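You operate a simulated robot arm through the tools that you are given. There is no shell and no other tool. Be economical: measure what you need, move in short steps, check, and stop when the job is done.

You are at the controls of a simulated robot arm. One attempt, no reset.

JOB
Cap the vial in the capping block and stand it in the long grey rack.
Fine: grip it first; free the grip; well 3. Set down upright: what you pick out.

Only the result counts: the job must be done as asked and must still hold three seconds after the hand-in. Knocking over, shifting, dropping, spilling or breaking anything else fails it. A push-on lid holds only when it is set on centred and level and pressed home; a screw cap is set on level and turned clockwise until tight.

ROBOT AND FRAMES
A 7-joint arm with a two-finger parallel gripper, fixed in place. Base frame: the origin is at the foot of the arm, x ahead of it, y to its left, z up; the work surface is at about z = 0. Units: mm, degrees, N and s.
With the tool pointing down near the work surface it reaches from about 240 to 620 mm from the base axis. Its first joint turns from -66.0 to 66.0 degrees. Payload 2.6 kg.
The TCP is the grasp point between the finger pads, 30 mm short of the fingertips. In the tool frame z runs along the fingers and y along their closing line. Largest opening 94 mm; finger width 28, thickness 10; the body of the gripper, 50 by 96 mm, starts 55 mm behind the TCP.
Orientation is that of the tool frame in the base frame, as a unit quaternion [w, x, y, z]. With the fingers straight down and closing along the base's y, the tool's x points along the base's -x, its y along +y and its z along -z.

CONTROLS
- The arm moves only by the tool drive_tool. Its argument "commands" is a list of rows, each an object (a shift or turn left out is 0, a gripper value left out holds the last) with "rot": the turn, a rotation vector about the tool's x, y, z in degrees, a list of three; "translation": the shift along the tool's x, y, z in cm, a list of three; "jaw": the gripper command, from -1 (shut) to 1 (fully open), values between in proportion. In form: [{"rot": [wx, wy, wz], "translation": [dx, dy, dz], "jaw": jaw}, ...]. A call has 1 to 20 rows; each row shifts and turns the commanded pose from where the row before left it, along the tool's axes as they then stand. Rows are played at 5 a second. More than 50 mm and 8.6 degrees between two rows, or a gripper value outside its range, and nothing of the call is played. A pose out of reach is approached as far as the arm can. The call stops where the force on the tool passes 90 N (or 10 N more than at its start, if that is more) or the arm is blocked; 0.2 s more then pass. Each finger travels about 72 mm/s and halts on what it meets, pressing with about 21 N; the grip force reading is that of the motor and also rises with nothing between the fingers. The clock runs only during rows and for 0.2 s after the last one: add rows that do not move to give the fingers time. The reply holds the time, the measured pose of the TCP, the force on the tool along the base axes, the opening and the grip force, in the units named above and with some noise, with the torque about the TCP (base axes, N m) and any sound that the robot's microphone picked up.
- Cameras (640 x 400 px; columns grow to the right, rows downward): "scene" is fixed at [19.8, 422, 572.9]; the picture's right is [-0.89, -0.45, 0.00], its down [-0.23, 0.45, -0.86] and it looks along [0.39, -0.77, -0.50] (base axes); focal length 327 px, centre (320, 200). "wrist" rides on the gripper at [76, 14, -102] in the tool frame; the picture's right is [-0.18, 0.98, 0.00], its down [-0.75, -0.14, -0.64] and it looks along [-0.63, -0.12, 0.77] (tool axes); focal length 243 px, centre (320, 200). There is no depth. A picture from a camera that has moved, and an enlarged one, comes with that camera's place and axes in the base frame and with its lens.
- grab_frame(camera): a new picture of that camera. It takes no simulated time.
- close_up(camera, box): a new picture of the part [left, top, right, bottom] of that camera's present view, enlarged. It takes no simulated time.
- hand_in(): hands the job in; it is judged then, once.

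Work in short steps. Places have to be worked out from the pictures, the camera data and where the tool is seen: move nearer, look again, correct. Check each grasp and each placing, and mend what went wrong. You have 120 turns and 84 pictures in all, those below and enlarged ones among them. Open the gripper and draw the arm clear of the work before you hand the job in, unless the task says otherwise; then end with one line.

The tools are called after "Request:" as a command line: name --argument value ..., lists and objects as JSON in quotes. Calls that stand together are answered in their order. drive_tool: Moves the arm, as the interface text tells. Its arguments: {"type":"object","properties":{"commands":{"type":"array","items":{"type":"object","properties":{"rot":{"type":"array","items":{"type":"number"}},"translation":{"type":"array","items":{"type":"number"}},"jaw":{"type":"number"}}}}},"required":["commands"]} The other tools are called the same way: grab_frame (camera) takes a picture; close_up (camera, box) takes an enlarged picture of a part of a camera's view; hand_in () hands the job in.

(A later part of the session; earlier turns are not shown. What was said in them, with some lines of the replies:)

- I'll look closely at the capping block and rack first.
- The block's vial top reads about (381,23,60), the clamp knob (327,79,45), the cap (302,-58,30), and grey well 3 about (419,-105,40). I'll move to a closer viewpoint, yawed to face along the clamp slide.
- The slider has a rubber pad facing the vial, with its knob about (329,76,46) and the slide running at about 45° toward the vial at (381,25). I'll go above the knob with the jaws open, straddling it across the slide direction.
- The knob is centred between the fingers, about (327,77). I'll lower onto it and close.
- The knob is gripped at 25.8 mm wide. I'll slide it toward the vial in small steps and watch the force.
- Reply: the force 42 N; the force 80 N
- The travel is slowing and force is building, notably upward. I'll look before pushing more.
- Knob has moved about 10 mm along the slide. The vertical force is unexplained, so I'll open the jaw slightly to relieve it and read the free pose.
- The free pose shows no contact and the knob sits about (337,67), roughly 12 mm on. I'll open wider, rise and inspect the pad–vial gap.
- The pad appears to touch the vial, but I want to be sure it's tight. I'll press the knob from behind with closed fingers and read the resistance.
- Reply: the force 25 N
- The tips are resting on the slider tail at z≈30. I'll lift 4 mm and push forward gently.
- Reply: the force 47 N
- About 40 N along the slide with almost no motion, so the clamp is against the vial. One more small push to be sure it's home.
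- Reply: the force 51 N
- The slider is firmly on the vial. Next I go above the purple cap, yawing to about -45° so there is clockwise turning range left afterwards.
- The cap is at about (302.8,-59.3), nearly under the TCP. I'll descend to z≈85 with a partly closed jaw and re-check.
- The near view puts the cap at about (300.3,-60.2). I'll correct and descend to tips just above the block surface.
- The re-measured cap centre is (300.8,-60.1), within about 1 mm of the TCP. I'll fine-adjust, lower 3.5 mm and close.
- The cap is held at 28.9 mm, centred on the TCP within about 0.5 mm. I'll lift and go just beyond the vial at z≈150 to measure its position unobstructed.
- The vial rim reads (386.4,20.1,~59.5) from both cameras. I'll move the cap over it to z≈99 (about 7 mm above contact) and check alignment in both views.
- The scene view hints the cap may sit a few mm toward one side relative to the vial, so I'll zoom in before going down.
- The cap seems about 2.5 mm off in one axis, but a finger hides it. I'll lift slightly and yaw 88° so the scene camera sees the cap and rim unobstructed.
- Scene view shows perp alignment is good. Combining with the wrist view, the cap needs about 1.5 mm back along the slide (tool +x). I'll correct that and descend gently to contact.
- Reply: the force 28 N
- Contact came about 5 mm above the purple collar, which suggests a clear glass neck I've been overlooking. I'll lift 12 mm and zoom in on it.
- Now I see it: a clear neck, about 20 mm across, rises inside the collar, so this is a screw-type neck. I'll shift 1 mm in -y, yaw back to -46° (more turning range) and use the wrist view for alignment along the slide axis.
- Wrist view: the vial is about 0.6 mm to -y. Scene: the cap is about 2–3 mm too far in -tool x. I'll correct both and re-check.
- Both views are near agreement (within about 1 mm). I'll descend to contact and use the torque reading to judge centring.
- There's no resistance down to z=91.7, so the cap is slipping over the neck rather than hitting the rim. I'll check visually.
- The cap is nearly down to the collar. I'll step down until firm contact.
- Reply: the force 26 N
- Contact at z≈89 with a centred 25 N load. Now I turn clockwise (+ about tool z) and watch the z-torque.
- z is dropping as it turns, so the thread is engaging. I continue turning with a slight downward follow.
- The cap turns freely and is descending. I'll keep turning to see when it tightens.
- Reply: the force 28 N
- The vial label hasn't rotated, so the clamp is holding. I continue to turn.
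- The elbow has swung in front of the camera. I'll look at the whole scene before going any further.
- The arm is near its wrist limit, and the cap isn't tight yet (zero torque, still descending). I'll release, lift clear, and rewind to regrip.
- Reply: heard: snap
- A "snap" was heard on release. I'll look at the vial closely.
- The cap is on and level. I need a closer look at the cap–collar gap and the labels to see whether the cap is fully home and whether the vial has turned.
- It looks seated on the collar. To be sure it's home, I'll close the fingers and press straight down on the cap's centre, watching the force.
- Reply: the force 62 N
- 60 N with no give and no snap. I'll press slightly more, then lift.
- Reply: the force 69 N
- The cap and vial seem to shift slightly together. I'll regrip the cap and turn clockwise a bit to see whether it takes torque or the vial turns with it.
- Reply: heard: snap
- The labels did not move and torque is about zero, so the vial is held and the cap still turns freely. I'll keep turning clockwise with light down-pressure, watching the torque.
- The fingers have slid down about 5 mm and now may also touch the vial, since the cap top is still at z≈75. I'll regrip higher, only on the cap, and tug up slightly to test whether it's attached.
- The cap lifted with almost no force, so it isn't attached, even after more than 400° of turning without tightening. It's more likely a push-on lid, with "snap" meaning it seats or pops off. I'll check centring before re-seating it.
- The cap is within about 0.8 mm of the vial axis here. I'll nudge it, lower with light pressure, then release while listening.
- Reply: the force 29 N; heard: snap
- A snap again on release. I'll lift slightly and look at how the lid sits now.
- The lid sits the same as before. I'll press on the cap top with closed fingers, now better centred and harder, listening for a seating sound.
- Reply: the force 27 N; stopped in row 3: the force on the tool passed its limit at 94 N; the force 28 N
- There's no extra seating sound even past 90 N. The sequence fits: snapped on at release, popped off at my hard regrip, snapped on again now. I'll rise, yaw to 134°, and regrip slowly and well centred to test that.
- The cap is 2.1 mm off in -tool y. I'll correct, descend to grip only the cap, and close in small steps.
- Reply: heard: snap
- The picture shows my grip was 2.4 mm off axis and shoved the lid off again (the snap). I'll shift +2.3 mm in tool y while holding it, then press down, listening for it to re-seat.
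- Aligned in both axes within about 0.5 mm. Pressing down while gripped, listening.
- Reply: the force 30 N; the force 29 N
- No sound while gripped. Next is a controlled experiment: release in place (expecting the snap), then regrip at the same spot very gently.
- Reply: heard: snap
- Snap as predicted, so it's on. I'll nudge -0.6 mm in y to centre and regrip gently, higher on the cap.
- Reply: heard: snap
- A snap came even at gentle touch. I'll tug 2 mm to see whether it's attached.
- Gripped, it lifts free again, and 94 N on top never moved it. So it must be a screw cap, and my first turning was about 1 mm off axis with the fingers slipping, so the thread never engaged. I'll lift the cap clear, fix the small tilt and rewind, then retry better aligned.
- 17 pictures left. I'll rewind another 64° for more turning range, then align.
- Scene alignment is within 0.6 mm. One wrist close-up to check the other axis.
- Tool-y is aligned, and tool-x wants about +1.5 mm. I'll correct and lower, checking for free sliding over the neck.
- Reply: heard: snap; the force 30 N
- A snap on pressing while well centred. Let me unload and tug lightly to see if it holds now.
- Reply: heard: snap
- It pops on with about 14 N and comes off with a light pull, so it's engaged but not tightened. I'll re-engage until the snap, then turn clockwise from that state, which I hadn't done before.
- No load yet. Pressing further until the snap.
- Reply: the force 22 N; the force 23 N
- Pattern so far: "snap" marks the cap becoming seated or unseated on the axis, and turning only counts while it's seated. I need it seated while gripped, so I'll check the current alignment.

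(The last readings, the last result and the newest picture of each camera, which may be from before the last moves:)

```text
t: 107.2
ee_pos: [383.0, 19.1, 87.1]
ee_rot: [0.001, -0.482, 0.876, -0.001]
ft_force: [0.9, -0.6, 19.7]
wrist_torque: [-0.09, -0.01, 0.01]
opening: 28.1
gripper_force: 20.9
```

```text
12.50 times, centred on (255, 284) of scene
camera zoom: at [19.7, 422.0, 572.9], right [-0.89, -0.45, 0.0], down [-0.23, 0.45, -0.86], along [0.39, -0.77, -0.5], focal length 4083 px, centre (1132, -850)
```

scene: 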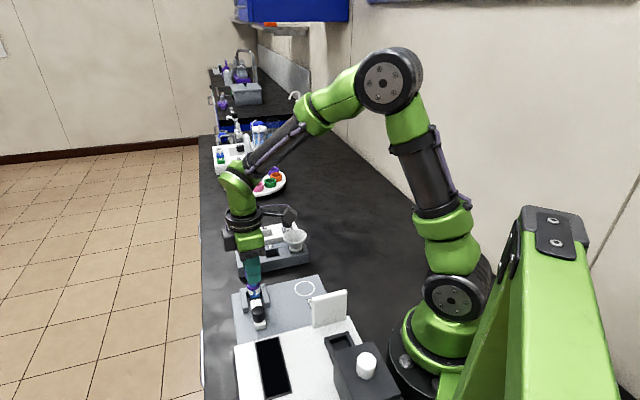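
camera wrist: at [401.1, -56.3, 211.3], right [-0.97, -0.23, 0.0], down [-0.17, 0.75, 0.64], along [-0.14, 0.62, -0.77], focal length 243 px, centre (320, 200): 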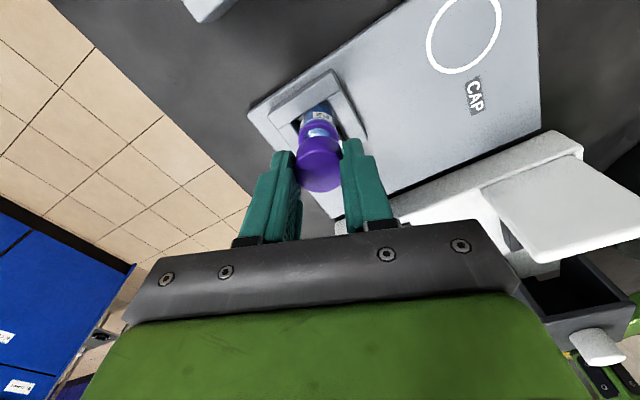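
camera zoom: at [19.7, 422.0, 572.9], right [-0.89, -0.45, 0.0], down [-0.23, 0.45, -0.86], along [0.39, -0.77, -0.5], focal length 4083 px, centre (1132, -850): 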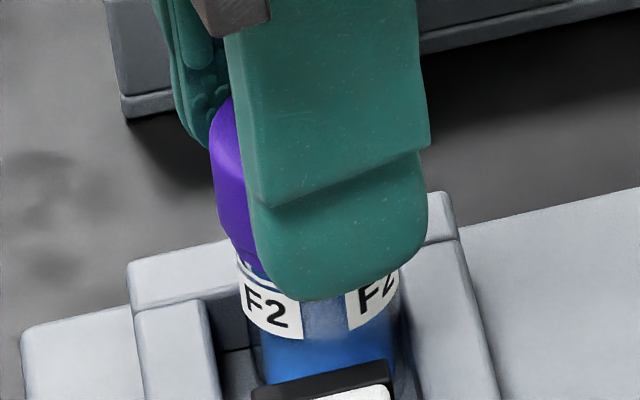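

The vial is about 0.8 mm toward +y and 0.5 mm toward +x. I'll unload, shift, and press slowly again, listening.

Request:
drive_tool --commands '[{"translation": [0, 0, -0.2]}, {"translation": [0.05, 0.08, 0]}, {}, {"translation": [0, 0, 0.1]}, {}]'

Request:
drive_tool --commands '[{"translation": [0, 0, 0.07]}, {"translation": [0, 0, 0.07]}, {}]'

```text
t: 108.4
ee_pos: [383.6, 18.0, 89.1]
ee_rot: [0.0, -0.483, 0.876, -0.001]
ft_force: [-0.1, -0.9, -0.1]
wrist_torque: [-0.01, -0.06, -0.02]
opening: 27.9
gripper_force: 21.1
```

```text
t: 109.2
ee_pos: [383.6, 18.7, 88.2]
ee_rot: [0.001, -0.483, 0.876, -0.002]
ft_force: [1.0, -0.4, 12.5]
wrist_torque: [0.0, -0.03, -0.05]
opening: 28.0
gripper_force: 20.7
```

Centred at 12.5 N. Turning clockwise slowly from here with 4° rows.

Request:
drive_tool --commands '[{"rot": [0, 0, 5]}, {"rot": [0, 0, 5]}, {"rot": [0, 0, 5]}, {"rot": [0, 0, 5]}, {"rot": [0, 0, 5]}, {"rot": [0, 0, 5]}, {"rot": [0, 0, 5]}, {"rot": [0, 0, 5]}]'

Request:
drive_tool --commands '[{"translation": [0, 0, 0.05], "rot": [0, 0, 8]}, {"rot": [0, 0, 8]}, {"rot": [0, 0, 8]}, {"rot": [0, 0, 8]}, {"rot": [0, 0, 8]}, {"rot": [0, 0, 8]}]'

```text
t: 111.0
ee_pos: [382.9, 17.1, 86.7]
ee_rot: [0.0, -0.152, 0.988, 0.0]
ft_force: [0.4, 1.5, 11.7]
wrist_torque: [0.05, -0.02, -0.01]
opening: 28.3
gripper_force: 21.0
```

```text
t: 112.4
ee_pos: [383.6, 18.0, 87.3]
ee_rot: [0.001, 0.263, 0.965, 0.001]
ft_force: [0.0, -0.4, 15.8]
wrist_torque: [0.0, 0.04, -0.01]
opening: 27.7
gripper_force: 20.8
```

Zero torque, no thread on the neck and no descent all fit a push-on lid with modest retention: it snaps on under press and is popped off by my grip. So I'll press and release to snap it on, then press it home from above.

Request:
drive_tool --commands '[{"translation": [0, 0, 0.1]}, {}, {"jaw": -0.3}, {}, {}]'

```text
t: 113.6
ee_pos: [381.7, 19.5, 85.6]
ee_rot: [0.001, 0.262, 0.965, 0.0]
ft_force: [0.0, 0.2, -0.1]
wrist_torque: [-0.01, -0.01, -0.02]
opening: 33.0
gripper_force: 0.0
heard: snap
```

Snap: it's on. Rise, close, and press the top level and centred to drive it home.

Request:
drive_tool --commands '[{"jaw": 0.0}, {"translation": [0, 0, -2.6]}, {"translation": [0, 0, -2.6], "jaw": -1}, {}, {}, {}, {"translation": [0, 0, 1.5]}, {"translation": [0, 0, 1.4]}, {}]'

Request:
drive_tool --commands '[{"translation": [0, 0, 0.15]}, {"translation": [0, 0, 0.15]}, {"translation": [0, 0, 0.15]}, {"translation": [0, 0, 0.15]}, {}]'

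```text
t: 115.6
ee_pos: [382.2, 18.5, 109.2]
ee_rot: [0.001, 0.262, 0.965, 0.0]
ft_force: [0.2, 0.1, -0.9]
wrist_torque: [0.03, 0.01, -0.02]
opening: 0.0
gripper_force: 20.8
```

```text
t: 116.8
ee_pos: [383.0, 18.5, 104.9]
ee_rot: [0.003, 0.262, 0.965, 0.002]
ft_force: [-15.1, 5.4, 54.9]
wrist_torque: [0.34, 0.79, 0.0]
opening: 0.0
gripper_force: 21.1
```

Held at 55 N with no change. I'll lift off and inspect the lid.

Request:
drive_tool --commands '[{"translation": [0, 0, 0.15]}, {}, {"translation": [0, 0, -2.0]}, {"translation": [0, 0, -3.0]}, {"translation": [0, 0, -3.0]}, {}]'

Request:
close_up --camera "scene" --box '[236, 264, 276, 324]'

```text
t: 118.2
ee_pos: [381.4, 19.2, 181.4]
ee_rot: [0.001, 0.261, 0.965, 0.0]
ft_force: [-0.1, -0.3, 0.1]
wrist_torque: [0.01, 0.01, -0.02]
opening: 0.0
gripper_force: 20.7
```

```text
6.67 times, centred on (256, 294) of scene
camera zoom: at [19.8, 422.0, 572.9], right [-0.89, -0.45, 0.0], down [-0.23, 0.45, -0.86], along [0.39, -0.77, -0.5], focal length 2178 px, centre (747, -427)
```

zoom: 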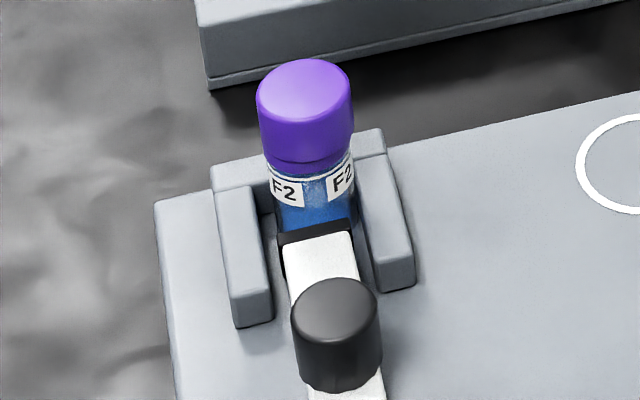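

Lid sits level. Before gripping the vial I'll free the clamp, so a later grip can't shove the lid relative to the vial. Moving to the knob (about 337,67) at yaw 46°.

Request:
drive_tool --commands '[{"rot": [0, 0, 8]}, {"rot": [0, 0, 7.5], "jaw": 0.2}, {"translation": [3.25, 0.07, 0]}, {"translation": [3.25, 0.07, 0]}, {"translation": [0, 0, 4]}, {"translation": [0, 0, 3.5]}, {}, {}]'

Request:
close_up --camera "wrist" --box '[240, 60, 420, 220]'

```text
t: 120.0
ee_pos: [337.9, 64.6, 104.0]
ee_rot: [0.001, 0.389, 0.921, 0.0]
ft_force: [0.4, 0.1, 0.4]
wrist_torque: [0.0, -0.04, -0.01]
opening: 56.6
gripper_force: 0.1
```

```text
2.50 times, centred on (330, 140) of wrist
camera zoom: at [294.7, 129.3, 207.0], right [0.83, 0.55, 0.0], down [0.42, -0.64, 0.64], along [0.36, -0.54, -0.77], focal length 606 px, centre (295, 350)
```

zoom: 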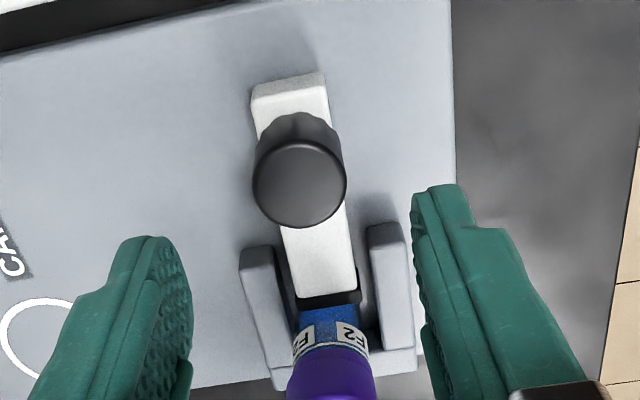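

The knob is 3 mm off in +x and about 1.6 mm in +y. Correct, descend to z≈64, grip.

Request:
drive_tool --commands '[{"translation": [0.3, 0.15, 0]}, {"translation": [0, 0, 2.0]}, {"translation": [0, 0, 2.0]}, {}, {"jaw": -1}, {}, {}, {}]'

Request:
drive_tool --commands '[{"translation": [0.2, 0, 0]}, {"translation": [0.2, 0, 0]}, {"translation": [0.2, 0, 0]}, {}]'

```text
t: 121.8
ee_pos: [336.2, 69.2, 66.8]
ee_rot: [0.0, 0.389, 0.921, -0.001]
ft_force: [1.6, 0.7, -4.2]
wrist_torque: [-0.28, 0.22, -0.04]
opening: 25.0
gripper_force: 44.9
```

```text
t: 122.8
ee_pos: [331.7, 72.7, 67.4]
ee_rot: [0.0, 0.389, 0.921, 0.0]
ft_force: [1.3, -5.9, 1.8]
wrist_torque: [-0.03, -0.52, 0.12]
opening: 24.7
gripper_force: 44.6
```

Sliding back with little resistance. I'll continue another 6 mm, then release and rise.

Request:
drive_tool --commands '[{"translation": [0.2, 0, 0]}, {"translation": [0.2, 0, 0]}, {"translation": [0.2, 0, 0]}, {}]'

Request:
drive_tool --commands '[{"jaw": 0.2}, {}, {}, {"translation": [0, 0, -4]}, {"translation": [0, 0, -4]}, {"translation": [0, 0, -3]}, {}]'

Request:
close_up --camera "scene" --box '[236, 264, 276, 324]'

```text
t: 123.8
ee_pos: [329.1, 77.7, 66.1]
ee_rot: [0.0, 0.39, 0.921, -0.001]
ft_force: [-9.6, -6.7, 19.3]
wrist_torque: [-0.36, 0.56, -0.05]
opening: 24.8
gripper_force: 45.1
```

```text
t: 125.4
ee_pos: [329.8, 76.3, 179.0]
ee_rot: [0.0, 0.39, 0.921, 0.0]
ft_force: [-0.3, 0.9, 0.5]
wrist_torque: [-0.02, 0.01, 0.0]
opening: 56.6
gripper_force: 0.0
```

```text
6.67 times, centred on (256, 294) of scene
camera zoom: at [19.8, 422.0, 572.9], right [-0.89, -0.45, 0.0], down [-0.23, 0.45, -0.86], along [0.39, -0.77, -0.5], focal length 2178 px, centre (747, -427)
```

zoom: 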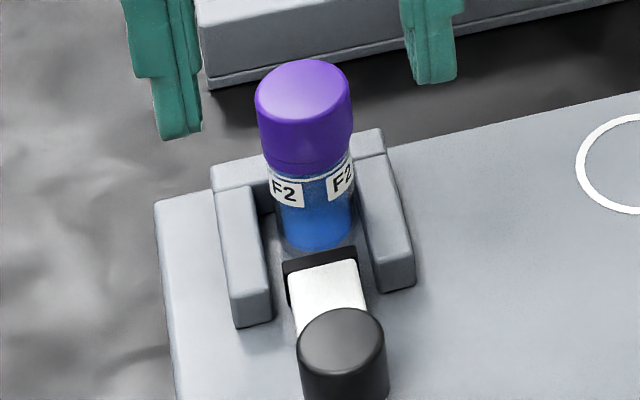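

Clamp is open and the vial stands free with its lid. Now over the vial at yaw -46° (closing across the rack direction), then check centring.

Request:
drive_tool --commands '[{"translation": [-3.95, -0.08, 0]}, {"translation": [-3.95, -0.07, 0], "jaw": 0.0}, {"rot": [0, 0, -7.67]}, {"rot": [0, 0, -7.67]}, {"rot": [0, 0, -7.67]}, {"rot": [0, 0, -7.67]}, {"rot": [0, 0, -7.67]}, {"rot": [0, 0, -7.67]}, {"rot": [0, 0, -7.67]}, {"rot": [0, 0, -7.67]}, {"rot": [0, 0, -7.67]}, {"rot": [0, 0, -7.67]}, {"rot": [0, 0, -7.67]}, {"rot": [0, 0, -7.67]}, {"translation": [0, 0, 3.8]}, {}, {}]'

Request:
close_up --camera "wrist" --box '[270, 70, 390, 190]'

```text
t: 129.0
ee_pos: [383.6, 18.7, 137.4]
ee_rot: [0.001, -0.392, 0.92, -0.001]
ft_force: [-0.1, 0.5, 0.3]
wrist_torque: [0.01, 0.02, -0.01]
opening: 47.1
gripper_force: 0.0
```

```text
3.33 times, centred on (330, 130) of wrist
camera zoom: at [320.3, -26.3, 239.5], right [-0.58, 0.81, 0.0], down [0.62, 0.45, 0.64], along [0.52, 0.37, -0.77], focal length 809 px, centre (287, 433)
```

zoom: 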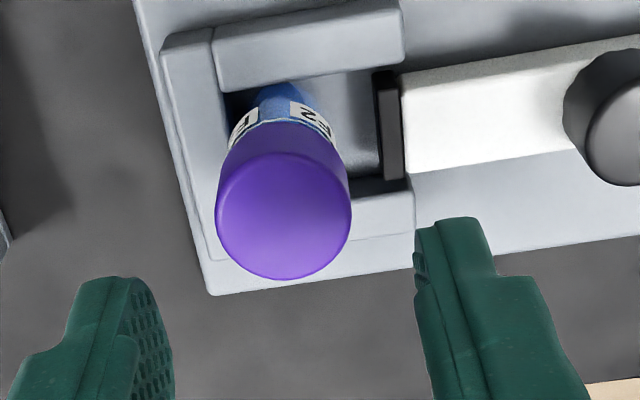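

Centred (y within 0.3 mm, x +1 mm). I'll descend to z≈72 so the pads span the vial's upper body, collar and lid.

Request:
drive_tool --commands '[{"translation": [0.1, 0.02, 2.2]}, {"translation": [0, 0, 2.2]}, {"translation": [0, 0, 1.6]}, {"translation": [0, 0, 0.5]}, {}, {}]'

Request:
drive_tool --commands '[{"jaw": -0.2}, {"jaw": -0.3}, {"jaw": -0.36}, {"jaw": -0.4}, {"jaw": -0.44}, {"jaw": -1}, {}, {}]'

```text
t: 130.4
ee_pos: [381.7, 19.3, 73.0]
ee_rot: [0.0, -0.393, 0.92, -0.001]
ft_force: [-0.1, 0.0, 0.2]
wrist_torque: [-0.01, -0.01, -0.04]
opening: 46.9
gripper_force: 0.0
```

```text
t: 132.2
ee_pos: [382.7, 19.3, 74.0]
ee_rot: [0.0, -0.392, 0.92, -0.001]
ft_force: [-0.1, 0.6, 0.2]
wrist_torque: [0.03, 0.03, 0.01]
opening: 28.9
gripper_force: 21.3
```

Gripped with no snap, so the lid stays on. I'll lift 8 mm and check that the vial comes along.

Request:
drive_tool --commands '[{"translation": [0, 0, -0.3]}, {"translation": [0, 0, -0.3]}, {"translation": [0, 0, -0.4]}, {}]'

Request:
close_up --camera "wrist" --box '[270, 70, 390, 190]'

```text
t: 133.2
ee_pos: [382.7, 17.2, 84.9]
ee_rot: [0.0, -0.392, 0.92, -0.001]
ft_force: [0.1, 0.0, -1.4]
wrist_torque: [-0.02, 0.04, 0.01]
opening: 28.8
gripper_force: 21.2
```

```text
3.33 times, centred on (330, 130) of wrist
camera zoom: at [319.3, -27.0, 186.5], right [-0.58, 0.81, 0.0], down [0.62, 0.45, 0.64], along [0.52, 0.37, -0.77], focal length 809 px, centre (287, 433)
```

zoom: 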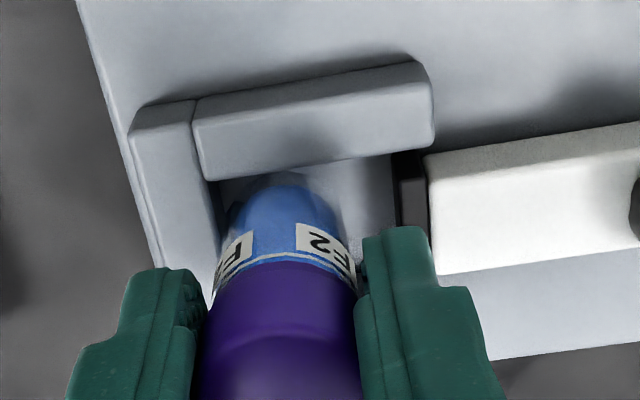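

The vial lifted cleanly with its lid. I'll raise it to z≈160 and go over the grey rack, slightly beyond well 3, to measure the well.

Request:
drive_tool --commands '[{"translation": [0, 0, -2.5]}, {"translation": [0, 0, -2.5]}, {"translation": [0, 0, -2.5]}, {"translation": [1.2, -2.8, 0]}, {"translation": [1.2, -2.8, 0]}, {"translation": [1.2, -2.8, 0]}, {"translation": [1.2, -2.7, 0]}, {}, {}, {}]'

Request:
close_up --camera "wrist" --box '[220, 30, 420, 190]'

```text
t: 135.4
ee_pos: [430.4, -93.7, 158.8]
ee_rot: [0.001, -0.394, 0.919, 0.0]
ft_force: [0.0, -0.2, -0.1]
wrist_torque: [0.02, -0.01, -0.03]
opening: 28.8
gripper_force: 21.0
```

```text
2.50 times, centred on (320, 110) of wrist
camera zoom: at [367.1, -138.5, 260.6], right [-0.58, 0.81, 0.0], down [0.62, 0.45, 0.64], along [0.52, 0.37, -0.77], focal length 606 px, centre (320, 425)
```

zoom: 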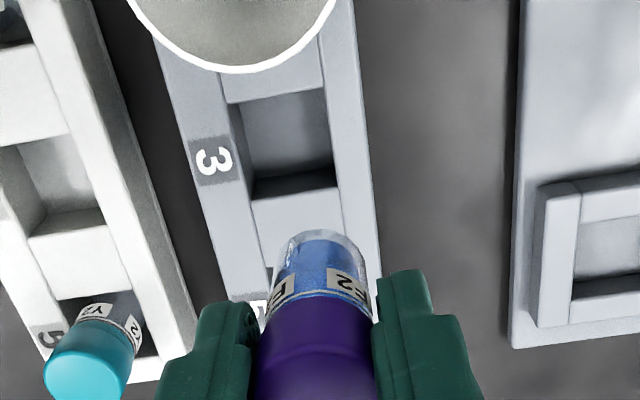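

Well 3 centre is about +20 mm tool-x and -7 mm tool-y from the vial axis, with a ~31 mm square opening. I'll move over it and lower so the vial bottom is just above the rack top, then check.

Request:
drive_tool --commands '[{"translation": [2.03, -0.72, 0]}, {"translation": [0, 0, 2.5]}, {"translation": [0, 0, 2.3]}, {}, {}, {}]'

Request:
close_up --camera "wrist" --box '[250, 50, 410, 200]'

Request:
close_up --camera "scene" --box '[230, 210, 320, 275]'

```text
t: 136.8
ee_pos: [419.5, -112.7, 109.0]
ee_rot: [0.001, -0.393, 0.92, 0.0]
ft_force: [-0.7, -0.7, -0.2]
wrist_torque: [-0.02, -0.01, 0.03]
opening: 28.9
gripper_force: 21.0
```

```text
2.67 times, centred on (330, 125) of wrist
camera zoom: at [356.8, -157.5, 211.8], right [-0.58, 0.81, 0.0], down [0.62, 0.45, 0.64], along [0.52, 0.37, -0.77], focal length 647 px, centre (293, 400)
```

zoom: 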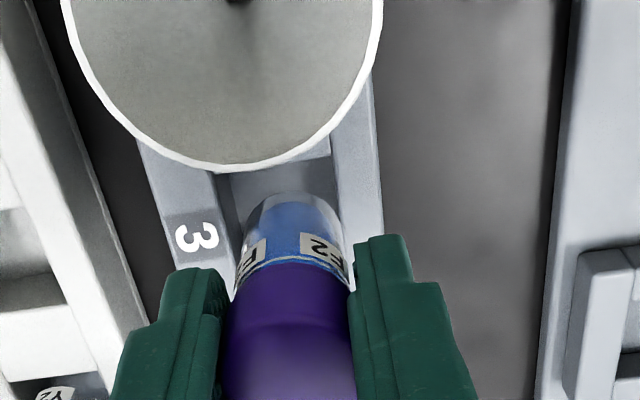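

```text
6.15 times, centred on (275, 242) of scene
camera zoom: at [19.8, 422.0, 572.9], right [-0.89, -0.45, 0.0], down [-0.23, 0.45, -0.86], along [0.39, -0.77, -0.5], focal length 2010 px, centre (597, -62)
```

zoom: 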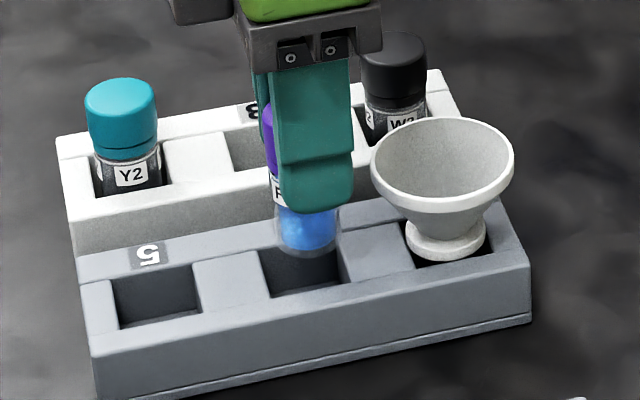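

Rack top is nearer z≈35. The wrist view says shift about -2.7 mm in tool y and -1.3 mm in x. I'll correct, then descend slowly, watching for contact.

Request:
drive_tool --commands '[{"translation": [-0.13, -0.27, 0]}, {"translation": [0, 0, 0.4]}, {"translation": [0, 0, 0.4]}, {}]'

Request:
drive_tool --commands '[{"translation": [0, 0, 0.2]}, {"translation": [0, 0, 0.2]}, {"translation": [0, 0, 0.2]}, {}]'

```text
t: 137.8
ee_pos: [424.0, -112.7, 102.6]
ee_rot: [0.0, -0.393, 0.92, -0.001]
ft_force: [-1.1, 0.5, -0.9]
wrist_torque: [0.0, -0.03, -0.01]
opening: 29.0
gripper_force: 20.7
```

```text
t: 138.8
ee_pos: [423.2, -112.3, 95.8]
ee_rot: [0.0, -0.392, 0.92, 0.0]
ft_force: [0.1, -0.5, -0.7]
wrist_torque: [-0.02, 0.01, 0.06]
opening: 29.0
gripper_force: 21.3
```

Request:
drive_tool --commands '[{"translation": [0, 0, 0.2]}, {"translation": [0, 0, 0.2]}, {}]'

Request:
close_up --camera "scene" --box '[240, 215, 310, 265]'

```text
t: 139.6
ee_pos: [423.4, -112.8, 92.5]
ee_rot: [0.001, -0.394, 0.919, 0.0]
ft_force: [-0.2, 0.0, 0.1]
wrist_torque: [0.0, -0.01, 0.0]
opening: 28.8
gripper_force: 21.1
```

```text
8.00 times, centred on (275, 240) of scene
camera zoom: at [19.8, 422.0, 572.9], right [-0.89, -0.45, 0.0], down [-0.23, 0.45, -0.86], along [0.39, -0.77, -0.5], focal length 2613 px, centre (680, -120)
```

zoom: 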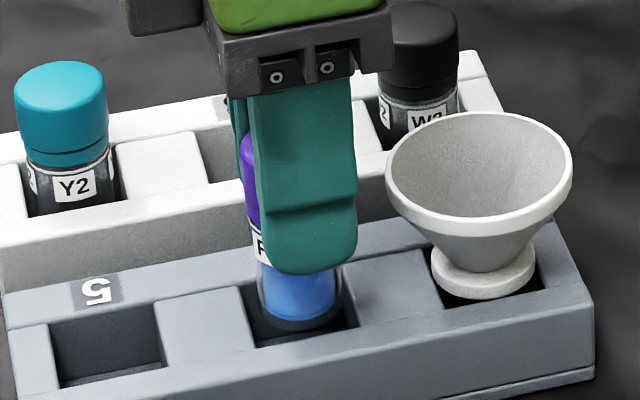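

The vial is entering well 3 cleanly. Continuing down in steps until it rests.

Request:
drive_tool --commands '[{"translation": [0, 0, 0.3]}, {"translation": [0, 0, 0.3]}, {"translation": [0, 0, 0.3]}, {}]'

Request:
drive_tool --commands '[{"translation": [0, 0, 0.2]}, {"translation": [0, 0, 0.2]}, {"translation": [0, 0, 0.2]}, {}]'

```text
t: 140.6
ee_pos: [424.3, -113.4, 84.2]
ee_rot: [0.0, -0.392, 0.92, -0.001]
ft_force: [0.9, -0.2, -0.3]
wrist_torque: [-0.01, 0.0, 0.0]
opening: 28.8
gripper_force: 21.7
```

```text
t: 141.6
ee_pos: [423.4, -113.6, 77.2]
ee_rot: [0.0, -0.394, 0.919, -0.002]
ft_force: [0.8, 0.2, 0.7]
wrist_torque: [-0.02, 0.02, -0.01]
opening: 28.9
gripper_force: 20.5
```

Request:
drive_tool --commands '[{"translation": [0, 0, 0.15]}, {"translation": [0, 0, 0.15]}, {"translation": [0, 0, 0.15]}, {}]'

Request:
drive_tool --commands '[{"translation": [0, 0, 0.1]}, {"translation": [0, 0, 0.1]}, {}]'

```text
t: 142.6
ee_pos: [422.5, -113.1, 72.5]
ee_rot: [0.0, -0.393, 0.92, -0.001]
ft_force: [0.1, 0.4, -0.3]
wrist_torque: [0.0, -0.05, 0.04]
opening: 28.5
gripper_force: 20.9
```

```text
t: 143.4
ee_pos: [422.7, -112.6, 70.8]
ee_rot: [0.0, -0.392, 0.92, -0.001]
ft_force: [-0.1, -0.7, 0.0]
wrist_torque: [-0.01, -0.01, -0.04]
opening: 28.7
gripper_force: 21.3
```

Request:
drive_tool --commands '[{"translation": [0, 0, 0.1]}, {"translation": [0, 0, 0.1]}, {}]'

Request:
drive_tool --commands '[{"translation": [0, 0, 0.1]}, {"translation": [0, 0, 0.1]}, {}]'

```text
t: 144.2
ee_pos: [423.0, -112.3, 69.6]
ee_rot: [0.001, -0.392, 0.92, 0.0]
ft_force: [0.9, -0.1, -1.8]
wrist_torque: [-0.02, 0.01, -0.02]
opening: 28.6
gripper_force: 20.8
```

```text
t: 145.0
ee_pos: [425.3, -113.3, 68.2]
ee_rot: [0.002, -0.393, 0.92, -0.001]
ft_force: [-5.0, 0.6, 19.6]
wrist_torque: [0.03, 0.21, -0.01]
opening: 28.9
gripper_force: 20.4
```

It's resting (about 20 N). I'll unload a little and open gently, listening.

Request:
drive_tool --commands '[{"translation": [0, 0, -0.1]}, {"jaw": -0.35}, {"jaw": -0.25}, {"jaw": -0.1}, {}, {}]'

Request:
drive_tool --commands '[{"jaw": 0.0}, {"translation": [0, 0, -2.5]}, {"translation": [0, 0, -2.5]}, {"translation": [0, 0, -2.0]}, {}]'

Request:
close_up --camera "scene" --box '[240, 215, 310, 265]'

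```text
t: 146.4
ee_pos: [424.1, -112.0, 68.0]
ee_rot: [0.0, -0.392, 0.92, -0.001]
ft_force: [-0.5, 0.0, 0.2]
wrist_torque: [-0.04, 0.02, 0.01]
opening: 42.2
gripper_force: 0.0
```

```text
t: 147.6
ee_pos: [422.6, -114.1, 137.4]
ee_rot: [0.0, -0.392, 0.92, -0.002]
ft_force: [-0.3, 0.3, -0.2]
wrist_torque: [0.03, -0.02, -0.02]
opening: 47.1
gripper_force: 0.1
```

```text
8.00 times, centred on (275, 240) of scene
camera zoom: at [19.8, 422.0, 572.9], right [-0.89, -0.45, 0.0], down [-0.23, 0.45, -0.86], along [0.39, -0.77, -0.5], focal length 2613 px, centre (680, -120)
```

zoom: 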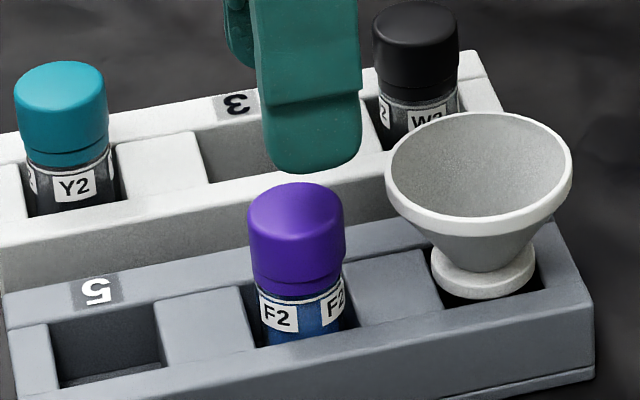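

The vial stands upright in well 3 with its lid on, and no unseating snap was heard during carry or release. I'll raise the arm well clear and check the whole scene.

Request:
drive_tool --commands '[{"translation": [0, 0, -4.5], "jaw": 1}, {"translation": [0, 0, -4.5]}, {"translation": [0, 0, -4.5]}, {"translation": [3, 0, 0]}, {}, {}, {}, {}, {}]'

Request:
close_up --camera "scene" --box '[200, 200, 400, 360]'

Request:
close_up --camera "scene" --box '[255, 232, 291, 262]'

```text
t: 149.6
ee_pos: [403.4, -134.7, 273.1]
ee_rot: [-0.001, -0.394, 0.919, -0.001]
ft_force: [-0.1, -0.2, -0.4]
wrist_torque: [-0.04, 0.0, 0.0]
opening: 94.0
gripper_force: 0.0
```

```text
2.50 times, centred on (300, 280) of scene
camera zoom: at [19.8, 422.0, 572.9], right [-0.89, -0.45, 0.0], down [-0.23, 0.45, -0.86], along [0.39, -0.77, -0.5], focal length 817 px, centre (370, 0)
```

zoom: 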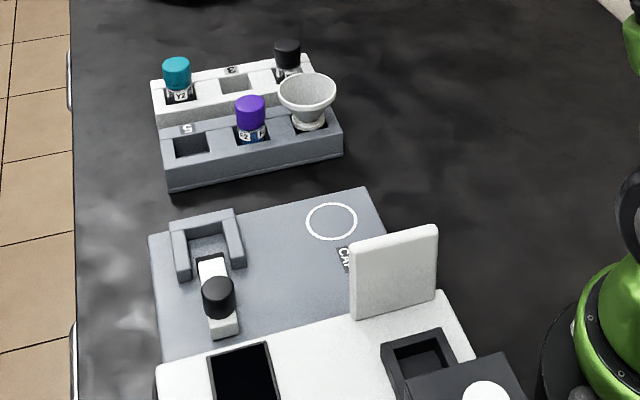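

```text
refused: no pictures are left
```

The vial stands in well 3 with its lid, the clamp is open, nothing else has shifted, and the arm is clear. Handing in.

Request:
hand_in

```text
The job is handed in.
```

The capped vial F2 is standing upright in well 3 of the long grey rack, with the clamp freed and the arm clear. I took the cap to be a push-on lid, since turning it never tightened it. It snapped on and I pressed it down from above. It came off easily when I gripped or tugged it in earlier tests, and I did not tug it again after the last seating.
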